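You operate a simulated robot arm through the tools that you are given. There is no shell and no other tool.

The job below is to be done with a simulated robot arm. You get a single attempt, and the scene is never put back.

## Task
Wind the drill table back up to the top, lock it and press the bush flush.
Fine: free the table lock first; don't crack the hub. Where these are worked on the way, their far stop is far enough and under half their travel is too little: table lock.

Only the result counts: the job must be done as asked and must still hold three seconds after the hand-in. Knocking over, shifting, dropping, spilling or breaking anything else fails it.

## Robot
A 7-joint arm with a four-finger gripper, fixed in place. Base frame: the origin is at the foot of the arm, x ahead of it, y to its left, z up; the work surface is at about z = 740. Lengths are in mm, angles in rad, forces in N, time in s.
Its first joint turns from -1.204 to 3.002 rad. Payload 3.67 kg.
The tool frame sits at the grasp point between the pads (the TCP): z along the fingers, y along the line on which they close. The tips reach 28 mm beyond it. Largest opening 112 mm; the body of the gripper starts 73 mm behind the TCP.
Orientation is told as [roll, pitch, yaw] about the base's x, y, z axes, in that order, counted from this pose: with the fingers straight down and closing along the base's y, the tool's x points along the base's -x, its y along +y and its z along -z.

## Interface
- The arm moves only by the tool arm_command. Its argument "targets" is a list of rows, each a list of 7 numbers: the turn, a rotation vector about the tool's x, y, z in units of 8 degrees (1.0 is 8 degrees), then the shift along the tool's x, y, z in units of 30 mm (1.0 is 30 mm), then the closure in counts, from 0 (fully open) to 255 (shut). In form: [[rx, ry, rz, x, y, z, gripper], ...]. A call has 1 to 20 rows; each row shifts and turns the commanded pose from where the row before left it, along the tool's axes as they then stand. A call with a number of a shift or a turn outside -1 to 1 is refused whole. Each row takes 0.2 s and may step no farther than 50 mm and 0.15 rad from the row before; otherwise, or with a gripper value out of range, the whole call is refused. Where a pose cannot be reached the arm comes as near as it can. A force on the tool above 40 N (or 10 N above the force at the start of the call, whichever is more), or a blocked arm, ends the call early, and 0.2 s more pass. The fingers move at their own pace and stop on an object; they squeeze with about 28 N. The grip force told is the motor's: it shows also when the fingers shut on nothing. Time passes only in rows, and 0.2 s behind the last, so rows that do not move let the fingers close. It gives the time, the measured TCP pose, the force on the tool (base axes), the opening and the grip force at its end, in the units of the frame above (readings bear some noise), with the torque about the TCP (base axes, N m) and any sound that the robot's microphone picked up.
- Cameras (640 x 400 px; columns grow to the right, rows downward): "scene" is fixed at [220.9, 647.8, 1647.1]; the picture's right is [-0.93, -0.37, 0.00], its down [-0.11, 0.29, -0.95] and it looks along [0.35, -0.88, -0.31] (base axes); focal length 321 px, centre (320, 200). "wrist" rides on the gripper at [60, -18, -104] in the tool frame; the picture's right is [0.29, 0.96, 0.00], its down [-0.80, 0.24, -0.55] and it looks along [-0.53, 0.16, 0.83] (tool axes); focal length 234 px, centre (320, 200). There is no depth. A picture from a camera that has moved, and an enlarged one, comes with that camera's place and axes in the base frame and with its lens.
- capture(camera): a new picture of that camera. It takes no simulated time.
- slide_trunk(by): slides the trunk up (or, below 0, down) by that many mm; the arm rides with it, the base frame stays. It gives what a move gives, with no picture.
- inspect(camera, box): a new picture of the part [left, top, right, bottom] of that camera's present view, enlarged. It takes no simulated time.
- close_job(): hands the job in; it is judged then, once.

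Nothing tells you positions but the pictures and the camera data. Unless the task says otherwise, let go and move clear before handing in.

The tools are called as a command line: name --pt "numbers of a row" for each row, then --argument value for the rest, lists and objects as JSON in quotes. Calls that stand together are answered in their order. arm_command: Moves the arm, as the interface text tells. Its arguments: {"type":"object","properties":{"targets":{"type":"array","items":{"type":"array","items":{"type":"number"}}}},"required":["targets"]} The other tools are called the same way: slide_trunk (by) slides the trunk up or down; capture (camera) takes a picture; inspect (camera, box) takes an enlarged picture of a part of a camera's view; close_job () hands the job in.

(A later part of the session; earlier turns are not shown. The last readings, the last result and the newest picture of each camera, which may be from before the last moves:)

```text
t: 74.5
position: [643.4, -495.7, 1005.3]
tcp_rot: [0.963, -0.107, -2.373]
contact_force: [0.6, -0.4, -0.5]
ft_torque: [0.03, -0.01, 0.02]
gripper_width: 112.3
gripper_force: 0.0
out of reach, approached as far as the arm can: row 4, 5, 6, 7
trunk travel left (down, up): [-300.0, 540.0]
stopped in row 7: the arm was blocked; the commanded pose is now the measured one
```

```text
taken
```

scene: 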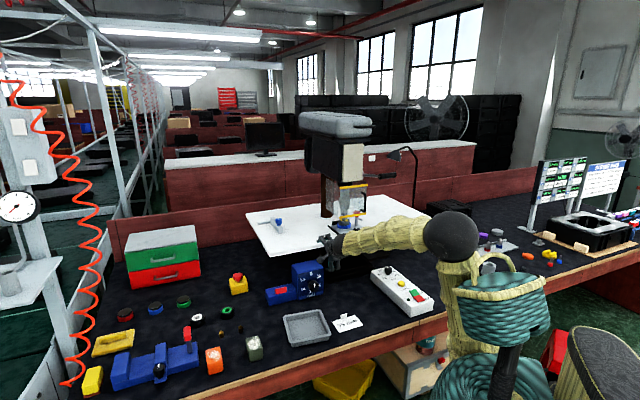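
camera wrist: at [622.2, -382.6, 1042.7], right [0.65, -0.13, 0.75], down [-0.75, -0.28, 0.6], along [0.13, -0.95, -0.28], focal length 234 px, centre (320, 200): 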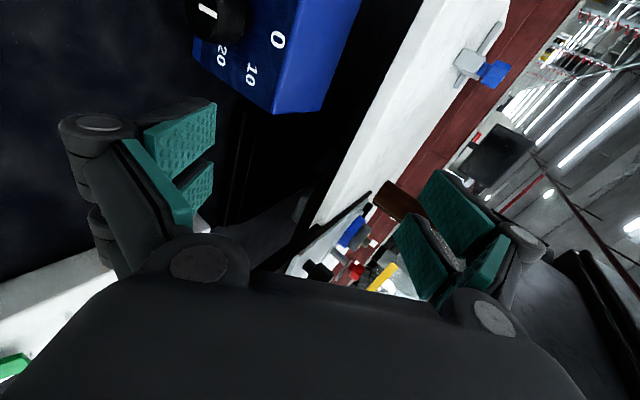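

I want to check the dial again from the scene camera, now that it's unobstructed.

inspect --camera "scene" --box '[262, 255, 332, 307]'

inspect --camera "scene" --box '[240, 200, 300, 270]'

```text
7.69 times, centred on (297, 281) of scene
camera zoom: at [220.9, 647.8, 1647.1], right [-0.93, -0.37, 0.0], down [-0.11, 0.29, -0.95], along [0.35, -0.88, -0.31], focal length 2472 px, centre (497, -423)
```

zoom: 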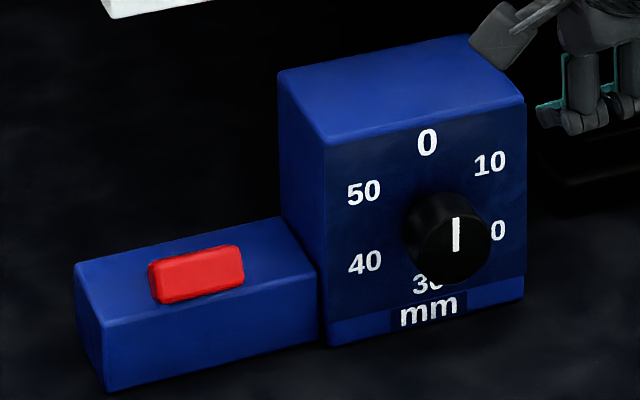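

```text
5.71 times, centred on (270, 235) of scene
camera zoom: at [220.9, 647.8, 1647.1], right [-0.93, -0.37, 0.0], down [-0.11, 0.29, -0.95], along [0.35, -0.88, -0.31], focal length 1837 px, centre (606, 0)
```

zoom: 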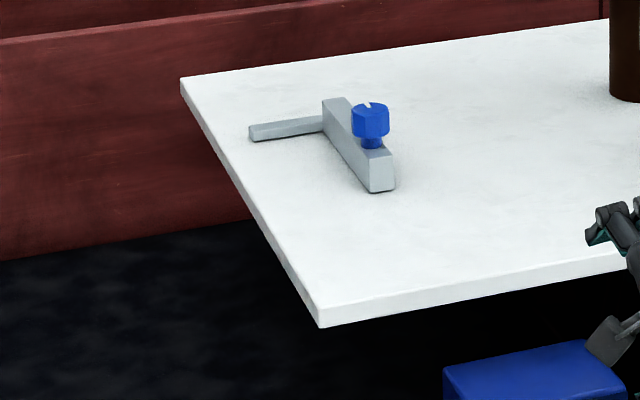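

The dial's pointer stands at 0, and the table is clearly raised. Next I'll move left and up and roll the hand for the lever grip.

arm_command --pt "0 0 0 0.92 0.36 -0.2 0" --pt "0 0 0 0.92 0.36 -0.2 0" --pt "0 0 0 0.92 0.36 -0.2 0" --pt "0 0 0 0.92 0.36 -0.2 0" --pt "0 0 0 0.92 0.36 -0.2 0" --pt "0 0 -0.9 0 0 0 0" --pt "0 0 -0.9 0 0 0 0" --pt "0 0 -0.9 0 0 0 0" --pt "0 0 -0.9 0 0 0 0" --pt "0 0 -0.9 0 0 0 0"

capture --camera "wrist"

capture --camera "scene"

```text
t: 76.7
position: [751.5, -398.8, 1051.8]
tcp_rot: [0.811, -0.608, -1.954]
contact_force: [1.5, -0.6, 0.2]
ft_torque: [0.0, -0.03, 0.0]
gripper_width: 111.8
gripper_force: 0.1
trunk travel left (down, up): [-300.0, 540.0]
```

```text
taken
camera wrist: at [699.6, -288.9, 1065.1], right [0.85, 0.34, 0.41], down [-0.35, -0.23, 0.91], along [0.4, -0.91, -0.07], focal length 234 px, centre (320, 200)
```

wrist: 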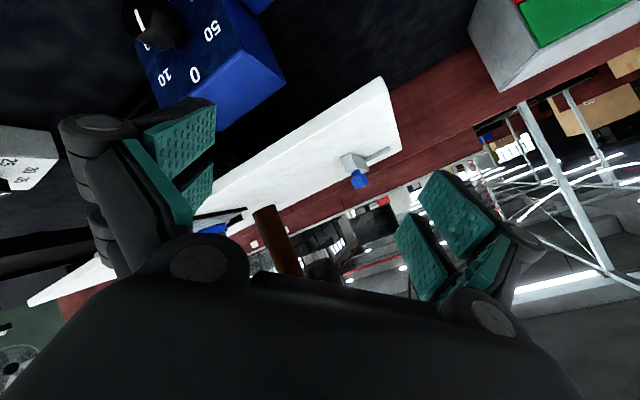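

```text
taken
```

scene: 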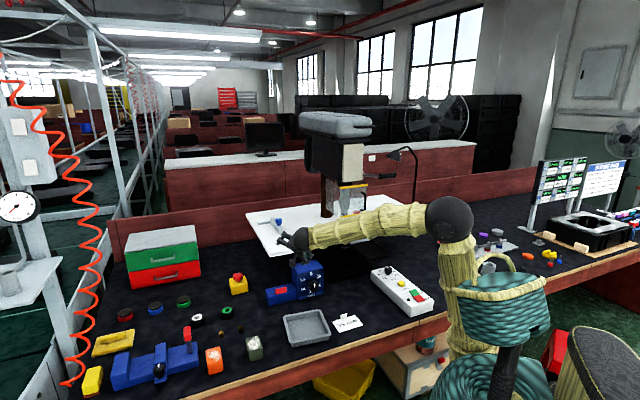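

arm_command --pt "0 0 -0.99 0 0 0 0" --pt "0 0 -0.99 0 0 0 0" --pt "0 0 -0.99 0 0 0 0" --pt "0 0 -0.99 0 0 0 0" --pt "0 0 -0.99 0 0 0 0" --pt "0 0 -0.95 0 0 0 0"

capture --camera "wrist"

```text
t: 78.1
position: [751.2, -400.2, 1052.7]
tcp_rot: [-0.024, -0.971, -0.847]
contact_force: [-0.6, -0.5, 0.3]
ft_torque: [-0.02, 0.0, 0.0]
gripper_width: 111.8
gripper_force: 0.1
trunk travel left (down, up): [-300.0, 540.0]
```

```text
taken
camera wrist: at [659.4, -319.0, 1061.4], right [0.62, 0.74, -0.25], down [0.19, 0.17, 0.97], along [0.76, -0.65, -0.03], focal length 234 px, centre (320, 200)
```

wrist: 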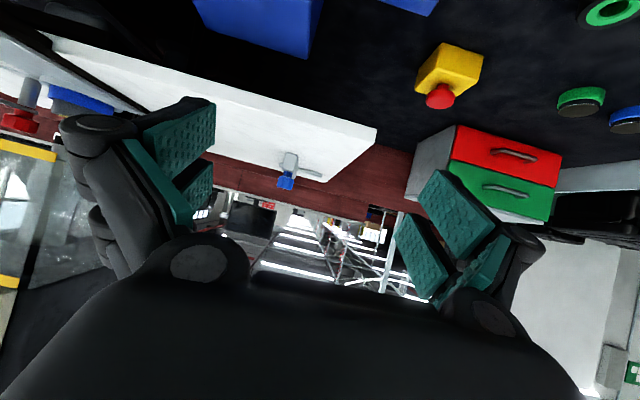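

The orientation is right. I'll descend to a point about 110 mm in front of the lever's bar, along the tool axis.

arm_command --pt "0 0 0 0.836 0.28 0.33 0" --pt "0 0 0 0.836 0.28 0.33 0" --pt "0 0 0 0.836 0.28 0.33 0" --pt "0 0 0 0.836 0.28 0.33 82" --pt "0 0 0 0.836 0.28 0.33 82" --pt "0 0 0 0.836 0.28 0.33 82"

capture --camera "wrist"

```text
t: 79.5
position: [764.0, -339.0, 893.9]
tcp_rot: [-0.023, -0.972, -0.851]
contact_force: [0.0, 0.1, -1.0]
ft_torque: [-0.01, 0.0, 0.02]
gripper_width: 76.1
gripper_force: 0.1
trunk travel left (down, up): [-300.0, 540.0]
```

```text
taken
camera wrist: at [672.6, -259.7, 903.4], right [0.62, 0.74, -0.25], down [0.19, 0.17, 0.97], along [0.76, -0.65, -0.03], focal length 234 px, centre (320, 200)
```

wrist: 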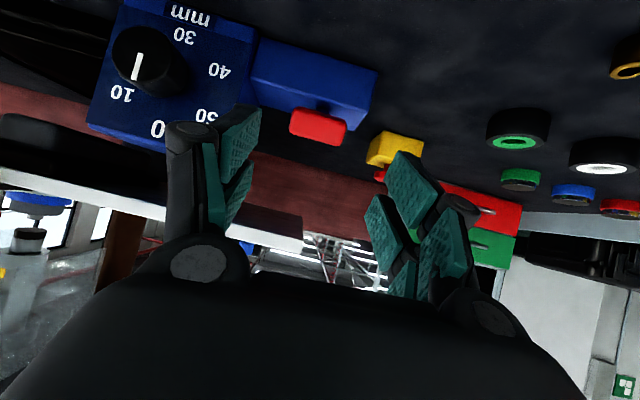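

arm_command --pt "0 0 0 0.04 -0.09 0.86 82" --pt "0 0 0 0 0 0.86 82" --pt "0 0 0 0 0 0.86 82" --pt "0 0 0 0 0 0.84 82"

inspect --camera "wrist" --box '[180, 60, 460, 260]'

```text
t: 80.5
position: [818.6, -408.6, 835.9]
tcp_rot: [-0.02, -0.971, -0.851]
contact_force: [-0.1, -0.7, 0.1]
ft_torque: [0.0, -0.02, -0.02]
gripper_width: 76.0
gripper_force: 0.0
trunk travel left (down, up): [-300.0, 540.0]
```

```text
2.00 times, centred on (320, 160) of wrist
camera zoom: at [726.3, -327.7, 844.3], right [0.62, 0.74, -0.25], down [0.19, 0.17, 0.97], along [0.76, -0.65, -0.03], focal length 468 px, centre (320, 280)
```

zoom: 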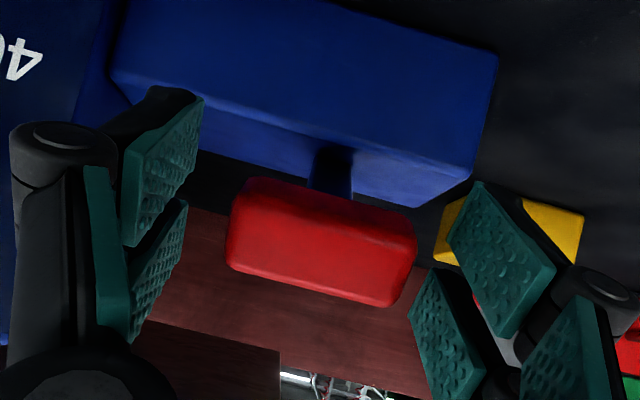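

arm_command --pt "0 0 0 0.15 0 0.05 82" --pt "0 0 0 0 0 0 255" --pt "0 0 0 0 0 0 255" --pt "0 0 0 0 0 0 255"

arm_command --pt "0 0 0 -0.235 0.01 0.015 255" --pt "0 0 0 -0.235 0.01 0.015 255" --pt "0 0 0 -0.23 0.012 0.056 255" --pt "0 0 0 -0.23 0.012 0.056 255"

inspect --camera "wrist" --box '[180, 60, 460, 260]'

```text
t: 81.5
position: [816.8, -405.1, 831.2]
tcp_rot: [-0.022, -0.971, -0.847]
contact_force: [15.9, 10.9, -0.7]
ft_torque: [0.12, 0.08, 1.98]
gripper_width: 52.8
gripper_force: 45.5
trunk travel left (down, up): [-300.0, 540.0]
```

```text
t: 82.5
position: [831.3, -418.9, 850.6]
tcp_rot: [-0.022, -0.971, -0.848]
contact_force: [6.5, 21.8, -13.4]
ft_torque: [1.12, 0.92, 1.57]
gripper_width: 53.4
gripper_force: 44.4
trunk travel left (down, up): [-300.0, 540.0]
```

```text
2.00 times, centred on (320, 160) of wrist
camera zoom: at [739.3, -338.8, 859.4], right [0.62, 0.74, -0.25], down [0.19, 0.17, 0.97], along [0.76, -0.65, -0.03], focal length 468 px, centre (320, 280)
```

zoom: 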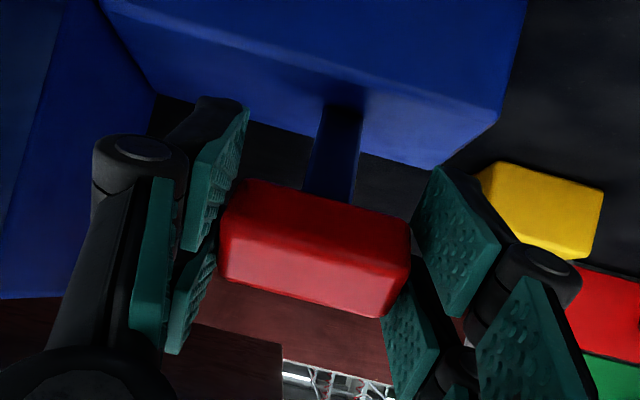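

The lever is coming up with the grip. Continuing along the arc, with a small sideways correction.

arm_command --pt "0 0 0 -0.217 0.08 0.094 255" --pt "0 0 0 -0.217 0.05 0.094 255" --pt "0 0 0 -0.197 0.017 0.13 255" --pt "0 0 0 -0.197 0.017 0.13 255"

arm_command --pt "0 0 0 -0.17 0.018 0.162 255" --pt "0 0 0 -0.17 0.018 0.162 255" --pt "0 0 0 -0.1 0.013 0.13 255" --pt "0 0 0 -0.1 0.013 0.13 255"

inspect --camera "wrist" --box '[180, 60, 460, 260]'

inspect --camera "scene" --box '[260, 250, 330, 310]'

```text
t: 83.5
position: [850.4, -437.5, 864.5]
tcp_rot: [-0.022, -0.972, -0.857]
contact_force: [-14.4, 6.0, -2.0]
ft_torque: [1.04, 0.45, 0.81]
gripper_width: 52.8
gripper_force: 45.0
trunk travel left (down, up): [-300.0, 540.0]
```

```text
t: 84.5
position: [864.8, -453.7, 868.8]
tcp_rot: [-0.02, -0.973, -0.857]
contact_force: [-33.2, -12.9, 5.6]
ft_torque: [0.8, 0.73, 0.85]
gripper_width: 53.1
gripper_force: 44.9
trunk travel left (down, up): [-300.0, 540.0]
```

```text
2.00 times, centred on (320, 160) of wrist
camera zoom: at [772.6, -373.3, 878.0], right [0.63, 0.74, -0.25], down [0.19, 0.17, 0.97], along [0.76, -0.65, -0.03], focal length 468 px, centre (320, 280)
```

zoom: 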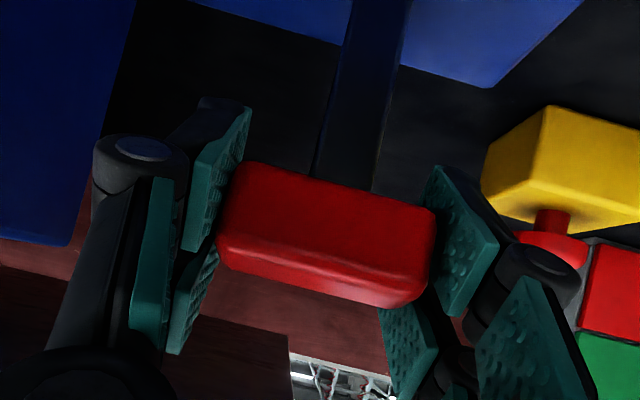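

```text
6.67 times, centred on (295, 280) of scene
camera zoom: at [220.9, 647.8, 1647.1], right [-0.93, -0.37, 0.0], down [-0.11, 0.29, -0.95], along [0.35, -0.88, -0.31], focal length 2143 px, centre (487, -333)
```

zoom: 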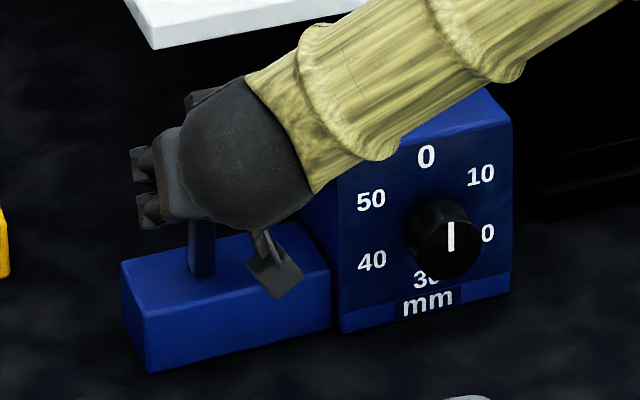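

arm_command --pt "0 0 0 0 -0.12 0 255" --pt "0 0 0 -0.06 0 0.085 255" --pt "0 0 0 -0.06 0 0.085 255" --pt "0 0 0 -0.06 0 0.085 255"

inspect --camera "wrist" --box '[180, 60, 460, 260]'

```text
t: 85.5
position: [870.4, -459.2, 868.4]
tcp_rot: [-0.017, -0.972, -0.852]
contact_force: [-7.4, 12.2, 6.2]
ft_torque: [1.16, 0.46, 1.07]
gripper_width: 52.2
gripper_force: 45.5
trunk travel left (down, up): [-300.0, 540.0]
```

```text
2.00 times, centred on (320, 160) of wrist
camera zoom: at [778.0, -380.0, 878.0], right [0.62, 0.74, -0.25], down [0.18, 0.17, 0.97], along [0.76, -0.65, -0.03], focal length 468 px, centre (320, 280)
```

zoom: 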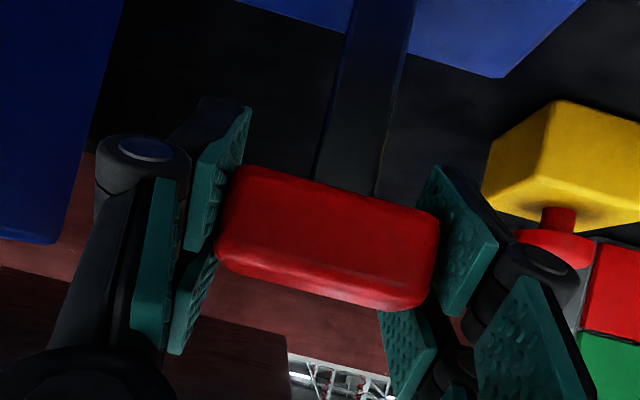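

arm_command --pt "0 0 0 -0.07 0 0.1 255" --pt "0 0 0 -0.07 0 0.1 255" --pt "0 0 0 -0.07 0 0.1 255"

inspect --camera "wrist" --box '[180, 60, 460, 260]'

```text
t: 86.3
position: [878.1, -468.9, 866.9]
tcp_rot: [-0.021, -0.971, -0.847]
contact_force: [3.2, 24.2, 0.4]
ft_torque: [1.15, 0.5, 0.92]
gripper_width: 52.0
gripper_force: 44.8
trunk travel left (down, up): [-300.0, 540.0]
```

```text
2.00 times, centred on (320, 160) of wrist
camera zoom: at [786.5, -388.8, 877.1], right [0.62, 0.74, -0.25], down [0.19, 0.17, 0.97], along [0.76, -0.65, -0.03], focal length 468 px, centre (320, 280)
```

zoom: 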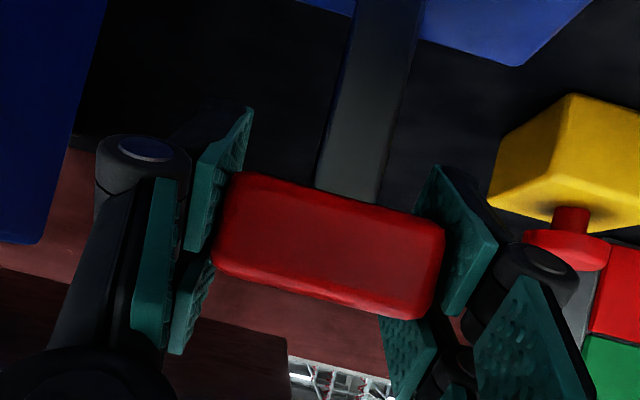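

The bar slides in the grip now and looks fully upright, so the lever is at its locked stop. I'll release and back away to check.

arm_command --pt "0 0 0 0 0 0 70" --pt "0 0 0 0 0 0 70" --pt "0 0 0 0 0 -0.9 70" --pt "0 0 0 0 0 -0.9 70" --pt "0 0 0 0 0 -0.9 70" --pt "0 0 0 0 0 -0.9 70" --pt "0 0 0 0 0 -0.9 70"

capture --camera "wrist"

inspect --camera "scene" --box '[262, 255, 332, 307]'

```text
t: 87.9
position: [805.5, -383.9, 944.5]
tcp_rot: [-0.021, -0.973, -0.849]
contact_force: [0.9, 1.2, -0.3]
ft_torque: [-0.02, 0.01, -0.02]
gripper_width: 81.5
gripper_force: 0.0
trunk travel left (down, up): [-300.0, 540.0]
```

```text
taken
camera wrist: at [713.5, -303.9, 953.6], right [0.62, 0.74, -0.25], down [0.19, 0.17, 0.97], along [0.76, -0.65, -0.03], focal length 234 px, centre (320, 200)
```

wrist: 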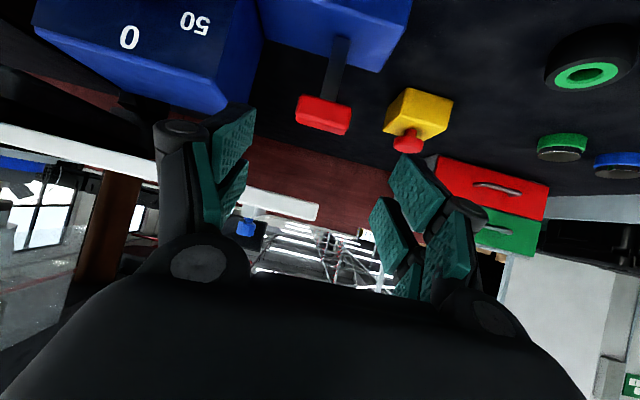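

```text
7.69 times, centred on (297, 281) of scene
camera zoom: at [220.9, 647.8, 1647.1], right [-0.93, -0.37, 0.0], down [-0.11, 0.29, -0.95], along [0.35, -0.88, -0.31], focal length 2472 px, centre (497, -423)
```

zoom: 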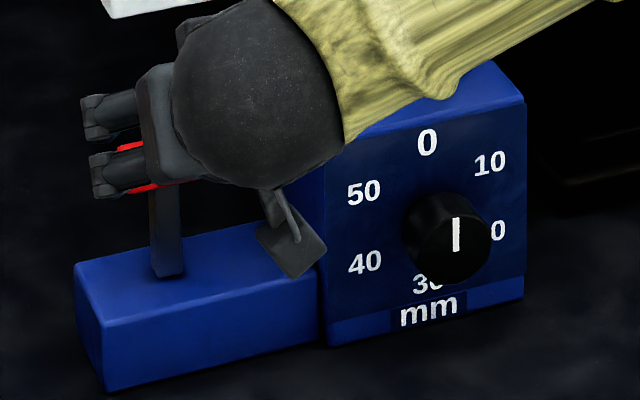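

The lever is upright and the dial reads 0, so the table is locked at the top. For the press, I'll check the console and the fixture first, then raise the trunk toward the feed lever.

slide_trunk --by 300

inspect --camera "scene" --box '[320, 170, 400, 250]'

inspect --camera "scene" --box '[262, 255, 332, 307]'

inspect --camera "scene" --box '[370, 260, 420, 300]'

capture --camera "scene"

```text
t: 90.9
position: [806.8, -386.0, 1243.2]
tcp_rot: [-0.02, -0.97, -0.852]
contact_force: [0.5, -0.5, -0.1]
ft_torque: [-0.01, -0.02, 0.0]
gripper_width: 81.1
gripper_force: 0.1
trunk travel left (down, up): [-600.0, 240.0]
```

```text
5.00 times, centred on (360, 210) of scene
camera zoom: at [220.9, 647.8, 1647.1], right [-0.93, -0.37, 0.0], down [-0.11, 0.29, -0.95], along [0.35, -0.88, -0.31], focal length 1607 px, centre (120, 150)
```

zoom: 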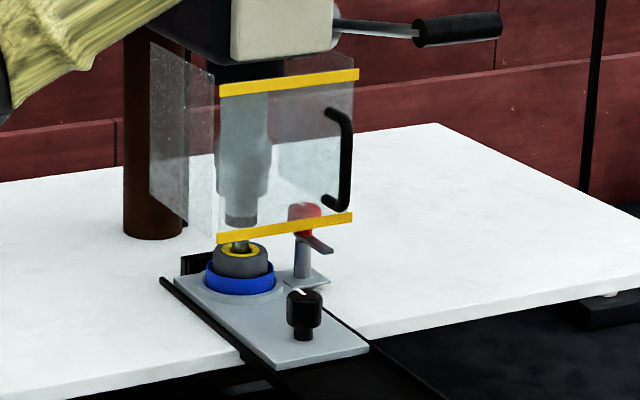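

```text
7.69 times, centred on (297, 281) of scene
camera zoom: at [220.9, 647.8, 1647.1], right [-0.93, -0.37, 0.0], down [-0.11, 0.29, -0.95], along [0.35, -0.88, -0.31], focal length 2472 px, centre (497, -423)
```

zoom: 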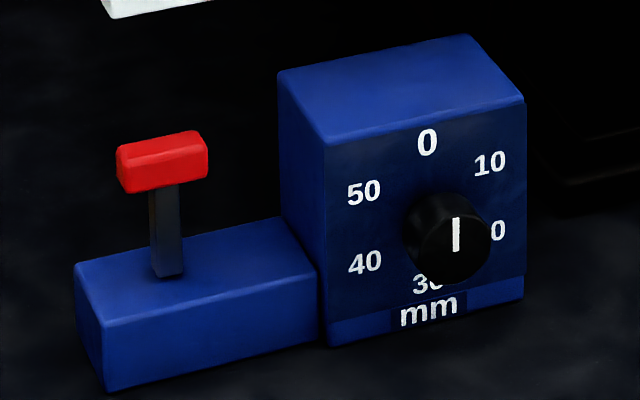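

```text
10.00 times, centred on (395, 280) of scene
camera zoom: at [220.9, 647.8, 1647.1], right [-0.93, -0.37, 0.0], down [-0.11, 0.29, -0.95], along [0.35, -0.88, -0.31], focal length 3214 px, centre (-430, -600)
```

zoom: 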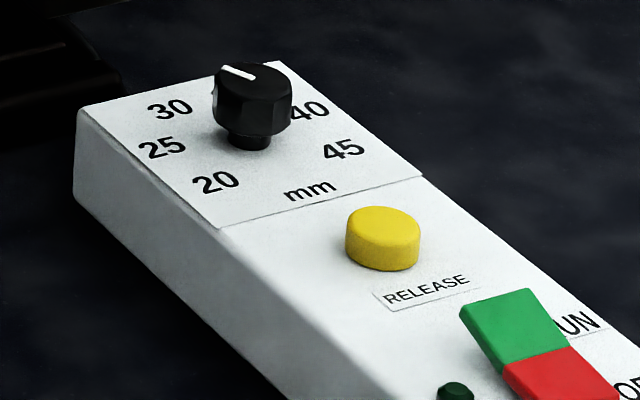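

```text
taken
```

scene: 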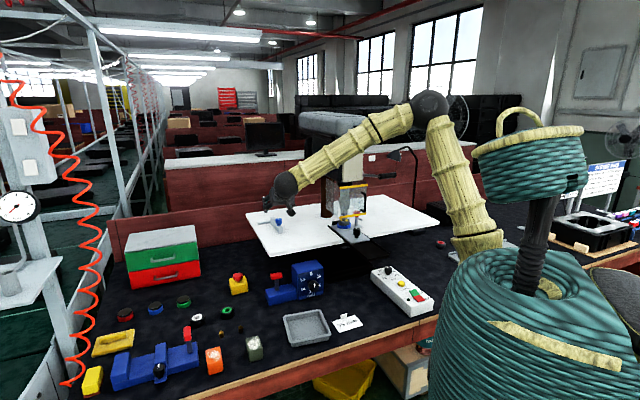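

The lever and dial match their intended states exactly, and there's a gap of about 9 mm between the quill and the bush. I'll roll the hand so the fingers close vertically, backing away as I go, to take the feed lever from the front.

arm_command --pt "0 0 -0.99 0 0 -0.4 0" --pt "0 0 -0.99 0 0 -0.4 0" --pt "0 0 -0.99 0 0 -0.4 0" --pt "0 0 -0.99 0 0 -0.4 0" --pt "0 0 -0.99 0 0 -0.4 0" --pt "0 0 -0.99 0 0 -0.4 0" --pt "0 0 -0.99 0 0 -0.4 0" --pt "0 0 -0.99 0 0 -0.4 0" --pt "0 0 -0.99 0 0 0 0" --pt "0 0 -0.99 0 0 0 0" --pt "0 0 -0.99 0 0 0 0"

capture --camera "wrist"

capture --camera "scene"

```text
t: 93.3
position: [754.0, -323.7, 1298.9]
tcp_rot: [-0.97, -0.028, 0.674]
contact_force: [-0.2, 1.0, 0.0]
ft_torque: [-0.01, 0.01, 0.01]
gripper_width: 112.0
gripper_force: 0.0
trunk travel left (down, up): [-600.0, 240.0]
```

```text
taken
camera wrist: at [658.2, -302.8, 1369.2], right [-0.55, 0.26, -0.8], down [0.25, 0.96, 0.14], along [0.8, -0.12, -0.59], focal length 234 px, centre (320, 200)
```

wrist: 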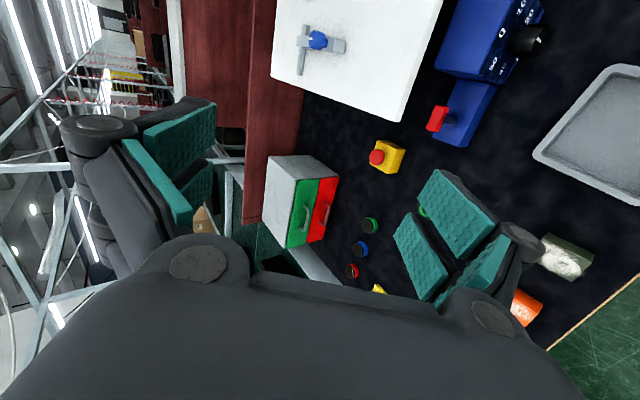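

```text
taken
```

scene: 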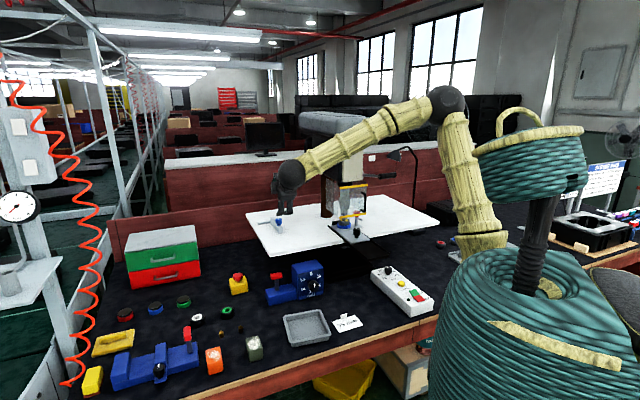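

The hand is oriented with the camera on the right. Now I'll travel right, parallel to the bench, toward the feed lever.

arm_command --pt "0 0 0 0.99 0 0 0" --pt "0 0 0 0.99 0 0 0" --pt "0 0 0 0.99 0 0 0" --pt "0 0 0 0.99 0 0 0" --pt "0 0 0 0.99 0 0 0" --pt "0 0 0 0.99 0 0 0" --pt "0 0 0 0.99 0 0 0" --pt "0 0 0 0.99 0 0 0" --pt "0 0 0 0.99 0 0 0" --pt "0 0 0 0.99 0 0 0" --pt "0 0 0 0.99 0 0 0"

capture --camera "wrist"

capture --camera "scene"

```text
t: 95.7
position: [516.8, -465.8, 1263.0]
tcp_rot: [-0.971, -0.03, 0.669]
contact_force: [0.3, -0.5, 0.1]
ft_torque: [0.0, 0.03, 0.02]
gripper_width: 112.0
gripper_force: 0.1
out of reach, approached as far as the arm can: row 8, 9, 10, 11
trunk travel left (down, up): [-600.0, 240.0]
```

```text
taken
camera wrist: at [420.2, -444.7, 1335.2], right [-0.54, 0.26, -0.8], down [0.25, 0.96, 0.14], along [0.8, -0.13, -0.58], focal length 234 px, centre (320, 200)
```

wrist: 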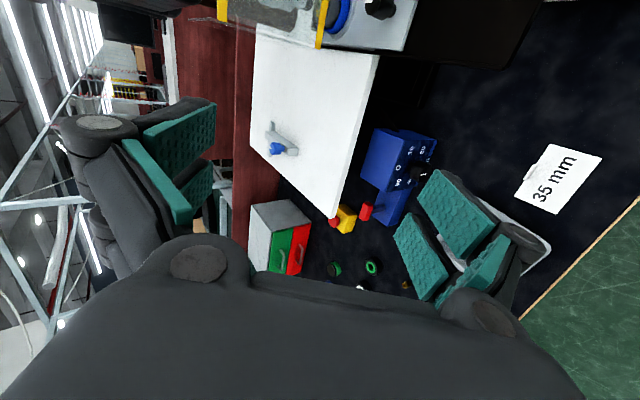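

```text
taken
```

scene: 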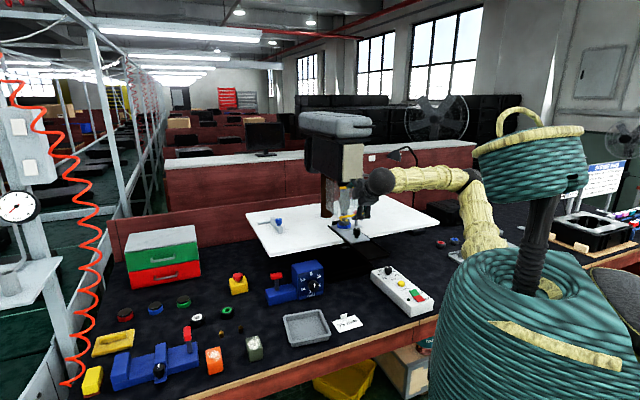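

arm_command --pt "0 0 0 0.92 -0.49 0.21 0" --pt "0 0 0 0.92 -0.49 0.21 0" --pt "0 0 0 0.92 -0.49 0.21 0" --pt "0 0 0 0.92 -0.49 0.21 0" --pt "0 0 0 0.92 -0.49 0.21 0" --pt "0 0 0 0.92 -0.49 0.21 0" --pt "0 0 0 0.92 -0.49 0.21 0"

capture --camera "wrist"

capture --camera "scene"

```text
t: 97.3
position: [478.4, -460.2, 1257.7]
tcp_rot: [-0.971, -0.032, 0.67]
contact_force: [0.1, 0.3, 0.5]
ft_torque: [0.0, 0.01, -0.01]
gripper_width: 111.9
gripper_force: 0.1
out of reach, approached as far as the arm can: row 1, 2, 3, 4, 5, 6, 7
trunk travel left (down, up): [-600.0, 240.0]
```

```text
taken
camera wrist: at [381.4, -439.1, 1329.0], right [-0.54, 0.26, -0.8], down [0.25, 0.96, 0.14], along [0.8, -0.13, -0.58], focal length 234 px, centre (320, 200)
```

wrist: 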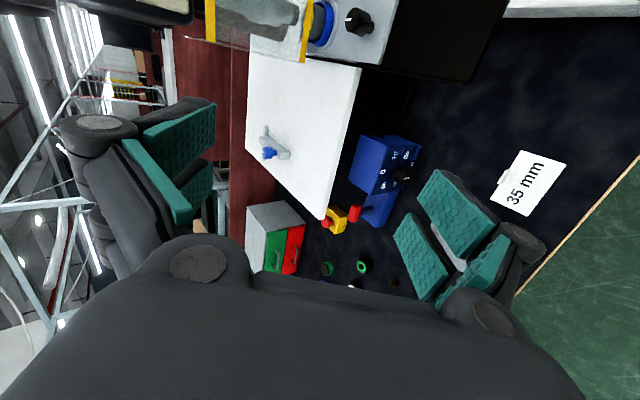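

```text
taken
```

scene: 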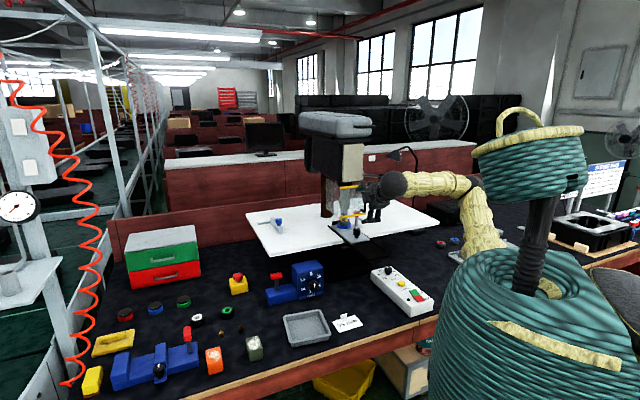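

The arm is at a wrist limit with this roll. The other side, with the camera on the left and fingers still closing vertically, should suit this direction better, so I'll roll back the other way.

arm_command --pt "0 0 0.99 0 0 0 0" --pt "0 0 0.99 0 0 0 0" --pt "0 0 0.99 0 0 0 0" --pt "0 0 0.99 0 0 0 0" --pt "0 0 0.99 0 0 0 0" --pt "0 0 0.99 0 0 0 0"

arm_command --pt "0 0 0.99 0 0 0 0" --pt "0 0 0.99 0 0 0 0" --pt "0 0 0.99 0 0 0 0" --pt "0 0 0.99 0 0 0 0" --pt "0 0 0.99 0 0 0 0" --pt "0 0 0.99 0 0 0 0"

capture --camera "scene"

capture --camera "wrist"

```text
t: 98.7
position: [478.6, -459.7, 1258.5]
tcp_rot: [-0.758, -0.68, 0.106]
contact_force: [0.0, 0.5, 0.4]
ft_torque: [-0.01, -0.01, 0.0]
gripper_width: 111.8
gripper_force: 0.0
trunk travel left (down, up): [-600.0, 240.0]
```

```text
t: 100.1
position: [480.3, -460.0, 1258.2]
tcp_rot: [0.182, -0.96, -1.097]
contact_force: [-0.5, 0.3, 1.0]
ft_torque: [0.0, 0.01, 0.0]
gripper_width: 111.9
gripper_force: 0.2
trunk travel left (down, up): [-600.0, 240.0]
```

```text
taken
```

scene: 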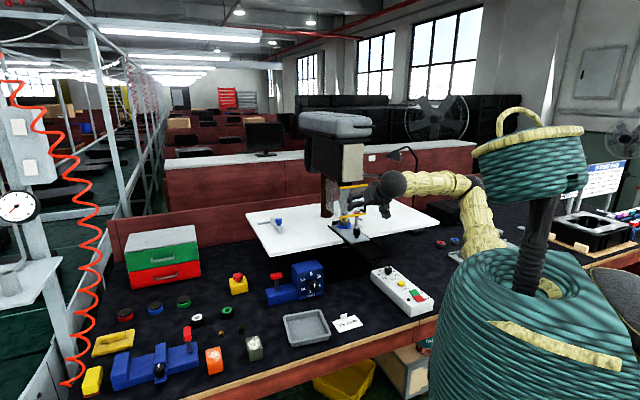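

```text
taken
camera wrist: at [394.0, -373.8, 1265.8], right [0.7, 0.7, -0.14], down [0.11, 0.08, 0.99], along [0.71, -0.71, -0.02], focal length 234 px, centre (320, 200)
```

wrist: 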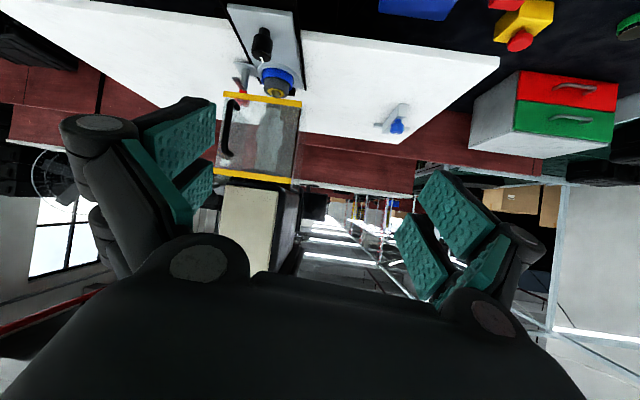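

inspect --camera "wrist" --box '[190, 0, 330, 130]'

arm_command --pt "0 0 0.99 0 0 0 0" --pt "0 0 0.99 0 0 0 0" --pt "0 0 0.99 0 0 0 0" --pt "0 0 0.99 0 0 0 0" --pt "0 0 0.99 0 0 0 0" --pt "0 0 0.99 0 0 0 0" --pt "0 0 0.99 0 0 0 0" --pt "0 0 0.99 0 0 0 0" --pt "0 0 0.99 0 0 0 0" --pt "0 0 0.99 0 0 0 0"

capture --camera "wrist"

```text
3.08 times, centred on (260, 65) of wrist
camera zoom: at [394.0, -373.8, 1265.8], right [0.7, 0.7, -0.14], down [0.11, 0.08, 0.99], along [0.71, -0.71, -0.02], focal length 720 px, centre (505, 615)
```

zoom: 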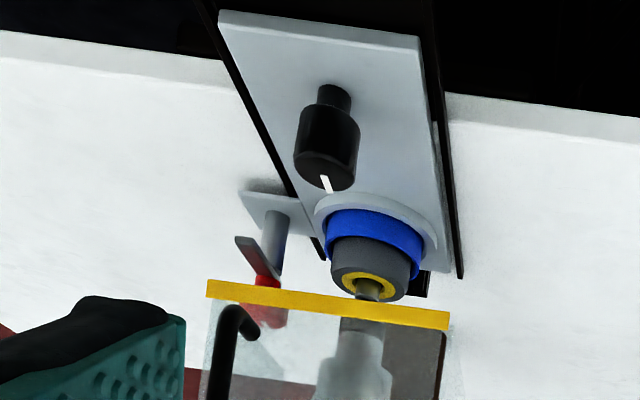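

```text
t: 102.3
position: [481.6, -460.6, 1259.0]
tcp_rot: [0.97, -0.052, -2.411]
contact_force: [0.0, -0.4, -0.4]
ft_torque: [0.0, -0.05, -0.02]
gripper_width: 112.2
gripper_force: 0.1
trunk travel left (down, up): [-600.0, 240.0]
```

```text
taken
camera wrist: at [461.2, -347.1, 1299.0], right [0.61, -0.18, 0.77], down [-0.79, -0.27, 0.55], along [0.11, -0.94, -0.31], focal length 234 px, centre (320, 200)
```

wrist: 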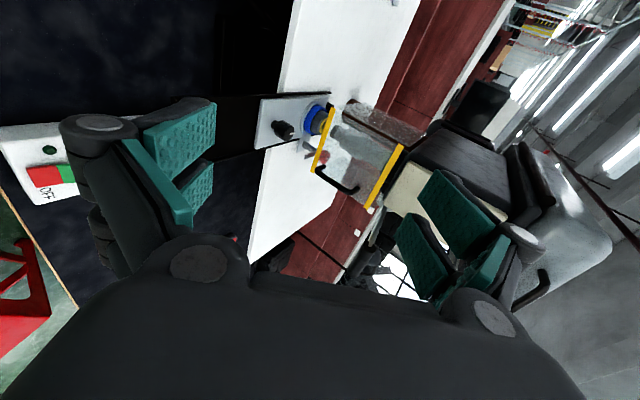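

Now moving right and up toward the feed lever from this roll.

arm_command --pt "0 0 0 -0.886 0.512 0.29 0" --pt "0 0 0 -0.886 0.512 0.29 0" --pt "0 0 0 -0.886 0.512 0.29 0" --pt "0 0 0 -0.886 0.512 0.29 0" --pt "0 0 0 -0.886 0.512 0.29 0"

capture --camera "wrist"

capture --camera "scene"

```text
t: 103.5
position: [484.0, -602.8, 1298.5]
tcp_rot: [0.97, -0.054, -2.41]
contact_force: [1.1, 0.3, -0.3]
ft_torque: [0.02, 0.03, 0.0]
gripper_width: 112.0
gripper_force: 0.0
out of reach, approached as far as the arm can: row 1, 2, 3, 4
trunk travel left (down, up): [-600.0, 240.0]
```

```text
taken
camera wrist: at [465.1, -490.8, 1338.5], right [0.61, -0.18, 0.77], down [-0.79, -0.27, 0.55], along [0.11, -0.94, -0.31], focal length 234 px, centre (320, 200)
```

wrist: 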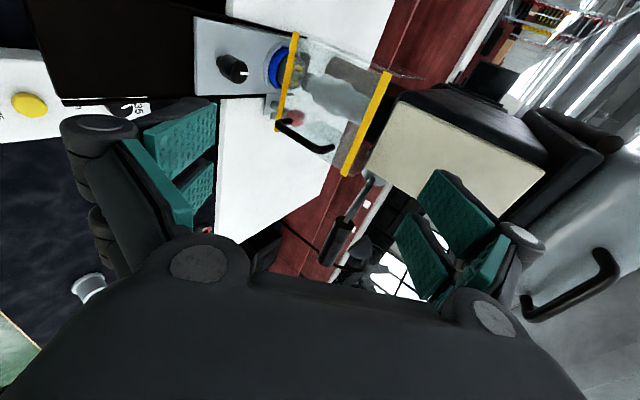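

```text
taken
```

scene: 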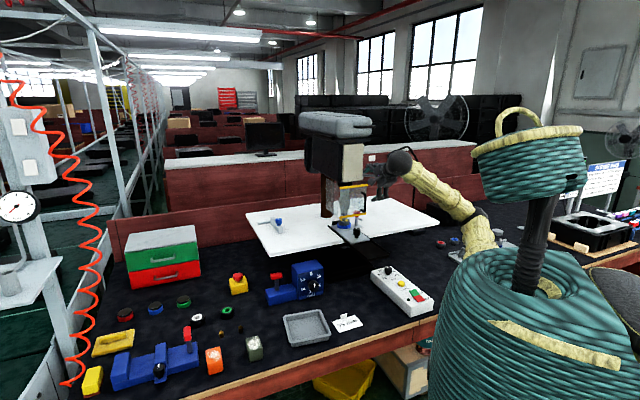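

The feed lever is in view now. I'll zoom in on it.

inspect --camera "wrist" --box '[270, 150, 430, 290]'

inspect --camera "scene" --box '[340, 140, 420, 210]'

```text
2.86 times, centred on (350, 220) of wrist
camera zoom: at [465.1, -490.8, 1338.5], right [0.61, -0.18, 0.77], down [-0.79, -0.27, 0.55], along [0.11, -0.94, -0.31], focal length 669 px, centre (234, 143)
```

zoom: 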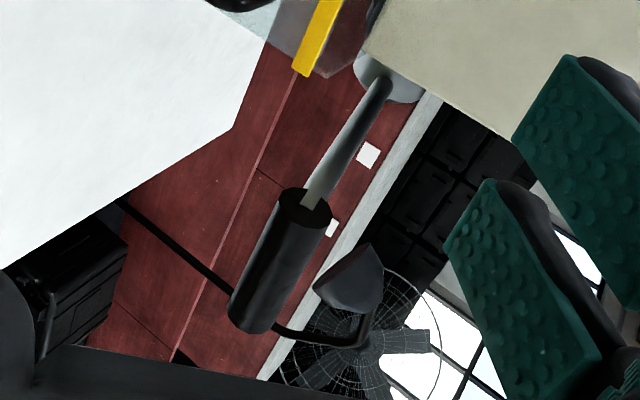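

```text
5.71 times, centred on (380, 175) of scene
camera zoom: at [220.9, 647.8, 1647.1], right [-0.93, -0.37, 0.0], down [-0.11, 0.29, -0.95], along [0.35, -0.88, -0.31], focal length 1837 px, centre (-23, 343)
```

zoom: 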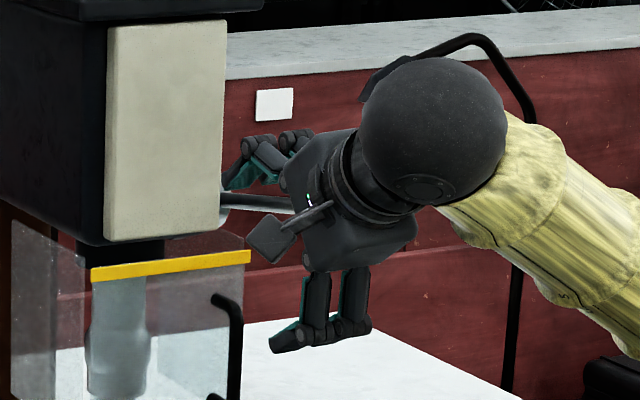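

The handle runs from about (494,-789,1285) to (431,-880,1283), on a rod from a pivot near (589,-856,1270). I'll move toward a pre-grasp point in front of and above it.

arm_command --pt "0 0 0 -0.83 0.62 0.2 0" --pt "0 0 0 -0.83 0.62 0.2 0" --pt "0 0 0 -0.83 0.62 0.2 0" --pt "0 0 0 -0.83 0.4 0.2 0"

capture --camera "wrist"

inspect --camera "scene" --box '[320, 110, 440, 210]'

```text
t: 104.5
position: [450.0, -713.5, 1345.9]
tcp_rot: [0.969, -0.053, -2.41]
contact_force: [-0.6, -0.2, 0.4]
ft_torque: [0.01, -0.01, 0.03]
gripper_width: 111.9
gripper_force: 0.1
trunk travel left (down, up): [-600.0, 240.0]
```

```text
taken
camera wrist: at [430.1, -600.3, 1386.2], right [0.61, -0.18, 0.77], down [-0.79, -0.27, 0.55], along [0.11, -0.94, -0.31], focal length 234 px, centre (320, 200)
```

wrist: 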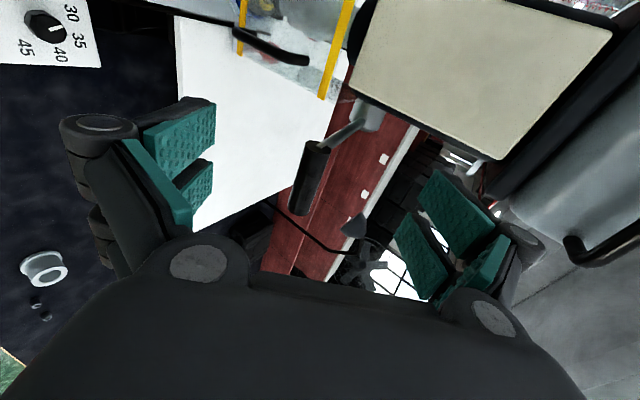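

```text
4.00 times, centred on (380, 160) of scene
camera zoom: at [220.9, 647.8, 1647.1], right [-0.93, -0.37, 0.0], down [-0.11, 0.29, -0.95], along [0.35, -0.88, -0.31], focal length 1286 px, centre (80, 360)
```

zoom: 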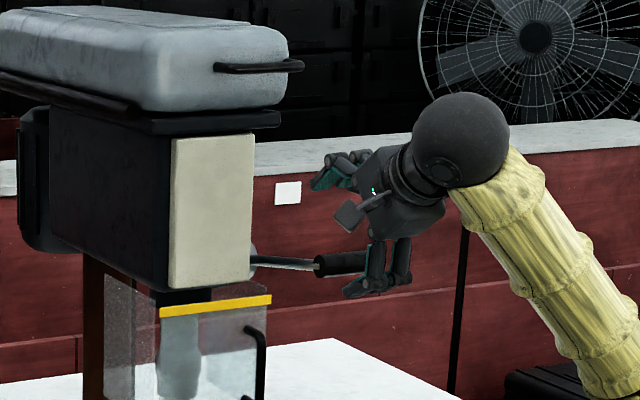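

The handle's midpoint is at about (467,-836,1284). I'll shift right to line up with it, then advance along the tool axis in steps.

arm_command --pt "0 0 0 -0.75 0.04 0 0" --pt "0 0 0 -0.75 0.04 0 0" --pt "0 0 0 -0.6 0.04 0.3 75" --pt "0 0 0 0 0 0.5 75"

capture --camera "wrist"

```text
t: 105.5
position: [416.7, -772.6, 1338.6]
tcp_rot: [0.969, -0.052, -2.41]
contact_force: [0.2, 0.2, 1.0]
ft_torque: [-0.05, -0.03, -0.03]
gripper_width: 78.7
gripper_force: 0.1
trunk travel left (down, up): [-600.0, 240.0]
```

```text
taken
camera wrist: at [398.6, -660.3, 1378.4], right [0.61, -0.19, 0.77], down [-0.79, -0.27, 0.55], along [0.11, -0.94, -0.31], focal length 234 px, centre (320, 200)
```

wrist: 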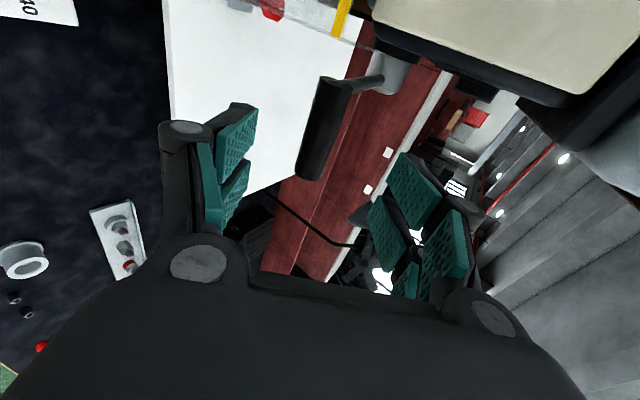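

Aligned. Advancing onto the handle.

arm_command --pt "0 0 0 0 0 0.8 75" --pt "0 0 0 0 0 0.8 75" --pt "0 0 0 0 0 0.7 75"

capture --camera "wrist"

inspect --camera "scene" --box '[330, 130, 430, 210]'

```text
t: 106.3
position: [452.2, -815.3, 1301.5]
tcp_rot: [0.967, -0.052, -2.41]
contact_force: [-0.8, 0.9, -0.2]
ft_torque: [-0.03, 0.0, 0.0]
gripper_width: 79.1
gripper_force: 0.0
trunk travel left (down, up): [-600.0, 240.0]
```

```text
taken
camera wrist: at [433.2, -702.1, 1341.1], right [0.61, -0.18, 0.77], down [-0.79, -0.27, 0.55], along [0.11, -0.94, -0.31], focal length 234 px, centre (320, 200)
```

wrist: 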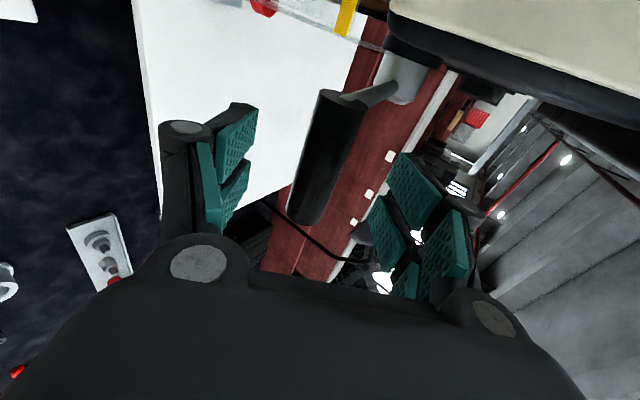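

```text
5.00 times, centred on (380, 170) of scene
camera zoom: at [220.9, 647.8, 1647.1], right [-0.93, -0.37, 0.0], down [-0.11, 0.29, -0.95], along [0.35, -0.88, -0.31], focal length 1607 px, centre (20, 350)
```

zoom: 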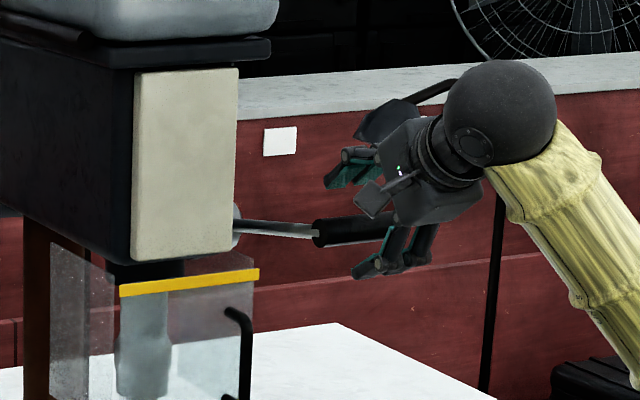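

arm_command --pt "0 0 0 0.1 0 0.45 75" --pt "0 0 0 0.1 0 0.4 75" --pt "0 0 0 0 0 0 75"

capture --camera "wrist"

```text
t: 107.1
position: [468.9, -826.6, 1284.9]
tcp_rot: [0.97, -0.053, -2.41]
contact_force: [-0.1, -0.8, -0.9]
ft_torque: [-0.01, 0.01, 0.01]
gripper_width: 78.9
gripper_force: 0.0
trunk travel left (down, up): [-600.0, 240.0]
```

```text
taken
camera wrist: at [451.6, -713.5, 1326.3], right [0.61, -0.18, 0.77], down [-0.79, -0.27, 0.55], along [0.11, -0.94, -0.31], focal length 234 px, centre (320, 200)
```

wrist: 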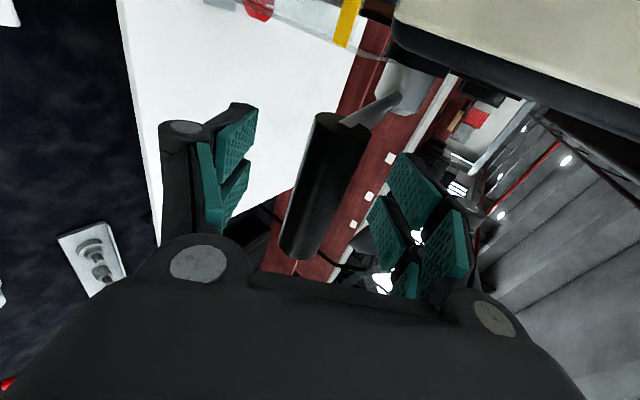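

The handle is between the pads. I'll close on it and take a reference picture of the quill.

arm_command --pt "0 0 0 0 0 0 255" --pt "0 0 0 0 0 0 255"

inspect --camera "scene" --box '[330, 180, 375, 240]'

capture --camera "wrist"

```text
t: 107.7
position: [469.0, -827.0, 1287.5]
tcp_rot: [0.971, -0.05, -2.414]
contact_force: [-3.8, -2.6, 3.9]
ft_torque: [0.74, -1.72, -1.17]
gripper_width: 27.2
gripper_force: 45.0
trunk travel left (down, up): [-600.0, 240.0]
```

```text
6.67 times, centred on (352, 210) of scene
camera zoom: at [220.9, 647.8, 1647.1], right [-0.93, -0.37, 0.0], down [-0.11, 0.29, -0.95], along [0.35, -0.88, -0.31], focal length 2143 px, centre (103, 133)
```

zoom: 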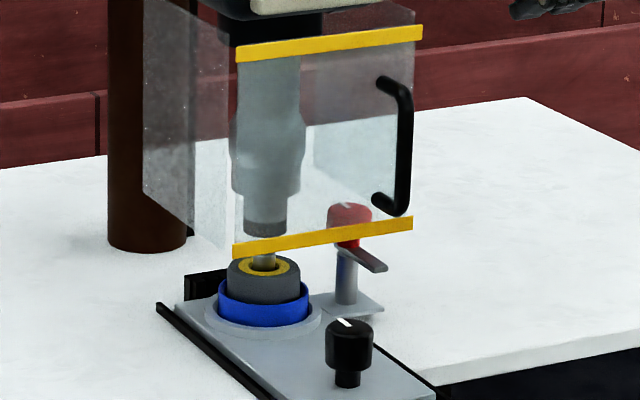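

```text
taken
camera wrist: at [450.0, -713.5, 1327.7], right [0.6, -0.18, 0.78], down [-0.79, -0.27, 0.55], along [0.11, -0.94, -0.31], focal length 234 px, centre (320, 200)
```

wrist: 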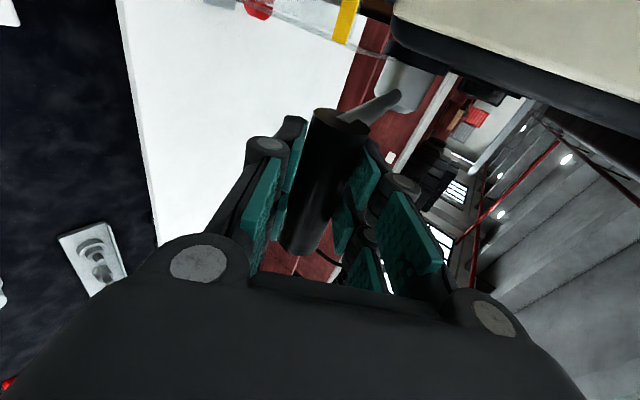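

I have the handle. Pulling it down in small steps along its arc and watching the force and the quill.

arm_command --pt "0 0 0 0.01 -0.216 0.122 255" --pt "0 0 0 0.01 -0.216 0.122 255"

arm_command --pt "0 0 0 0.015 -0.197 0.15 255" --pt "0 0 0 0.015 -0.197 0.15 255"

inspect --camera "scene" --box '[330, 180, 375, 240]'

capture --camera "wrist"

```text
t: 108.3
position: [465.0, -826.2, 1271.8]
tcp_rot: [0.966, -0.051, -2.413]
contact_force: [-8.0, -3.1, 4.0]
ft_torque: [0.68, -1.4, -1.24]
gripper_width: 27.2
gripper_force: 44.8
trunk travel left (down, up): [-600.0, 240.0]
```

```text
t: 108.9
position: [466.4, -826.6, 1257.8]
tcp_rot: [0.971, -0.052, -2.412]
contact_force: [-18.4, -2.7, 3.8]
ft_torque: [0.83, -1.3, -1.06]
gripper_width: 27.1
gripper_force: 44.8
trunk travel left (down, up): [-600.0, 240.0]
```

```text
6.67 times, centred on (352, 210) of scene
camera zoom: at [220.9, 647.8, 1647.1], right [-0.93, -0.37, 0.0], down [-0.11, 0.29, -0.95], along [0.35, -0.88, -0.31], focal length 2143 px, centre (103, 133)
```

zoom: 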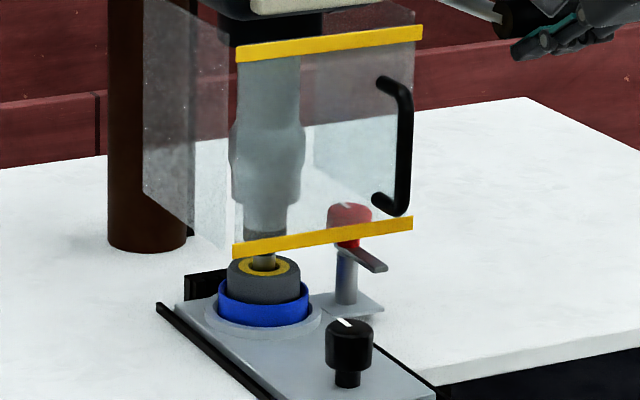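

```text
taken
camera wrist: at [447.1, -713.2, 1298.1], right [0.61, -0.18, 0.77], down [-0.79, -0.27, 0.55], along [0.11, -0.94, -0.31], focal length 234 px, centre (320, 200)
```

wrist: 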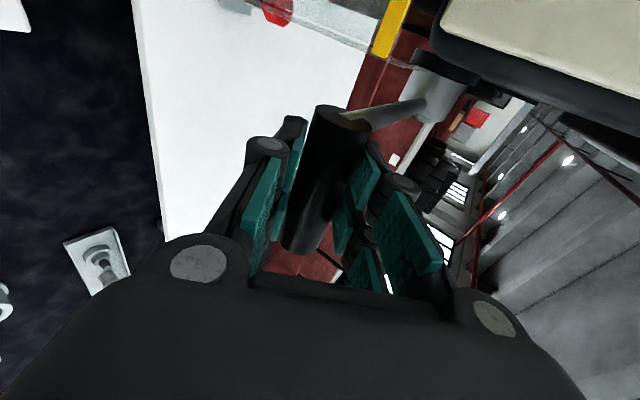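

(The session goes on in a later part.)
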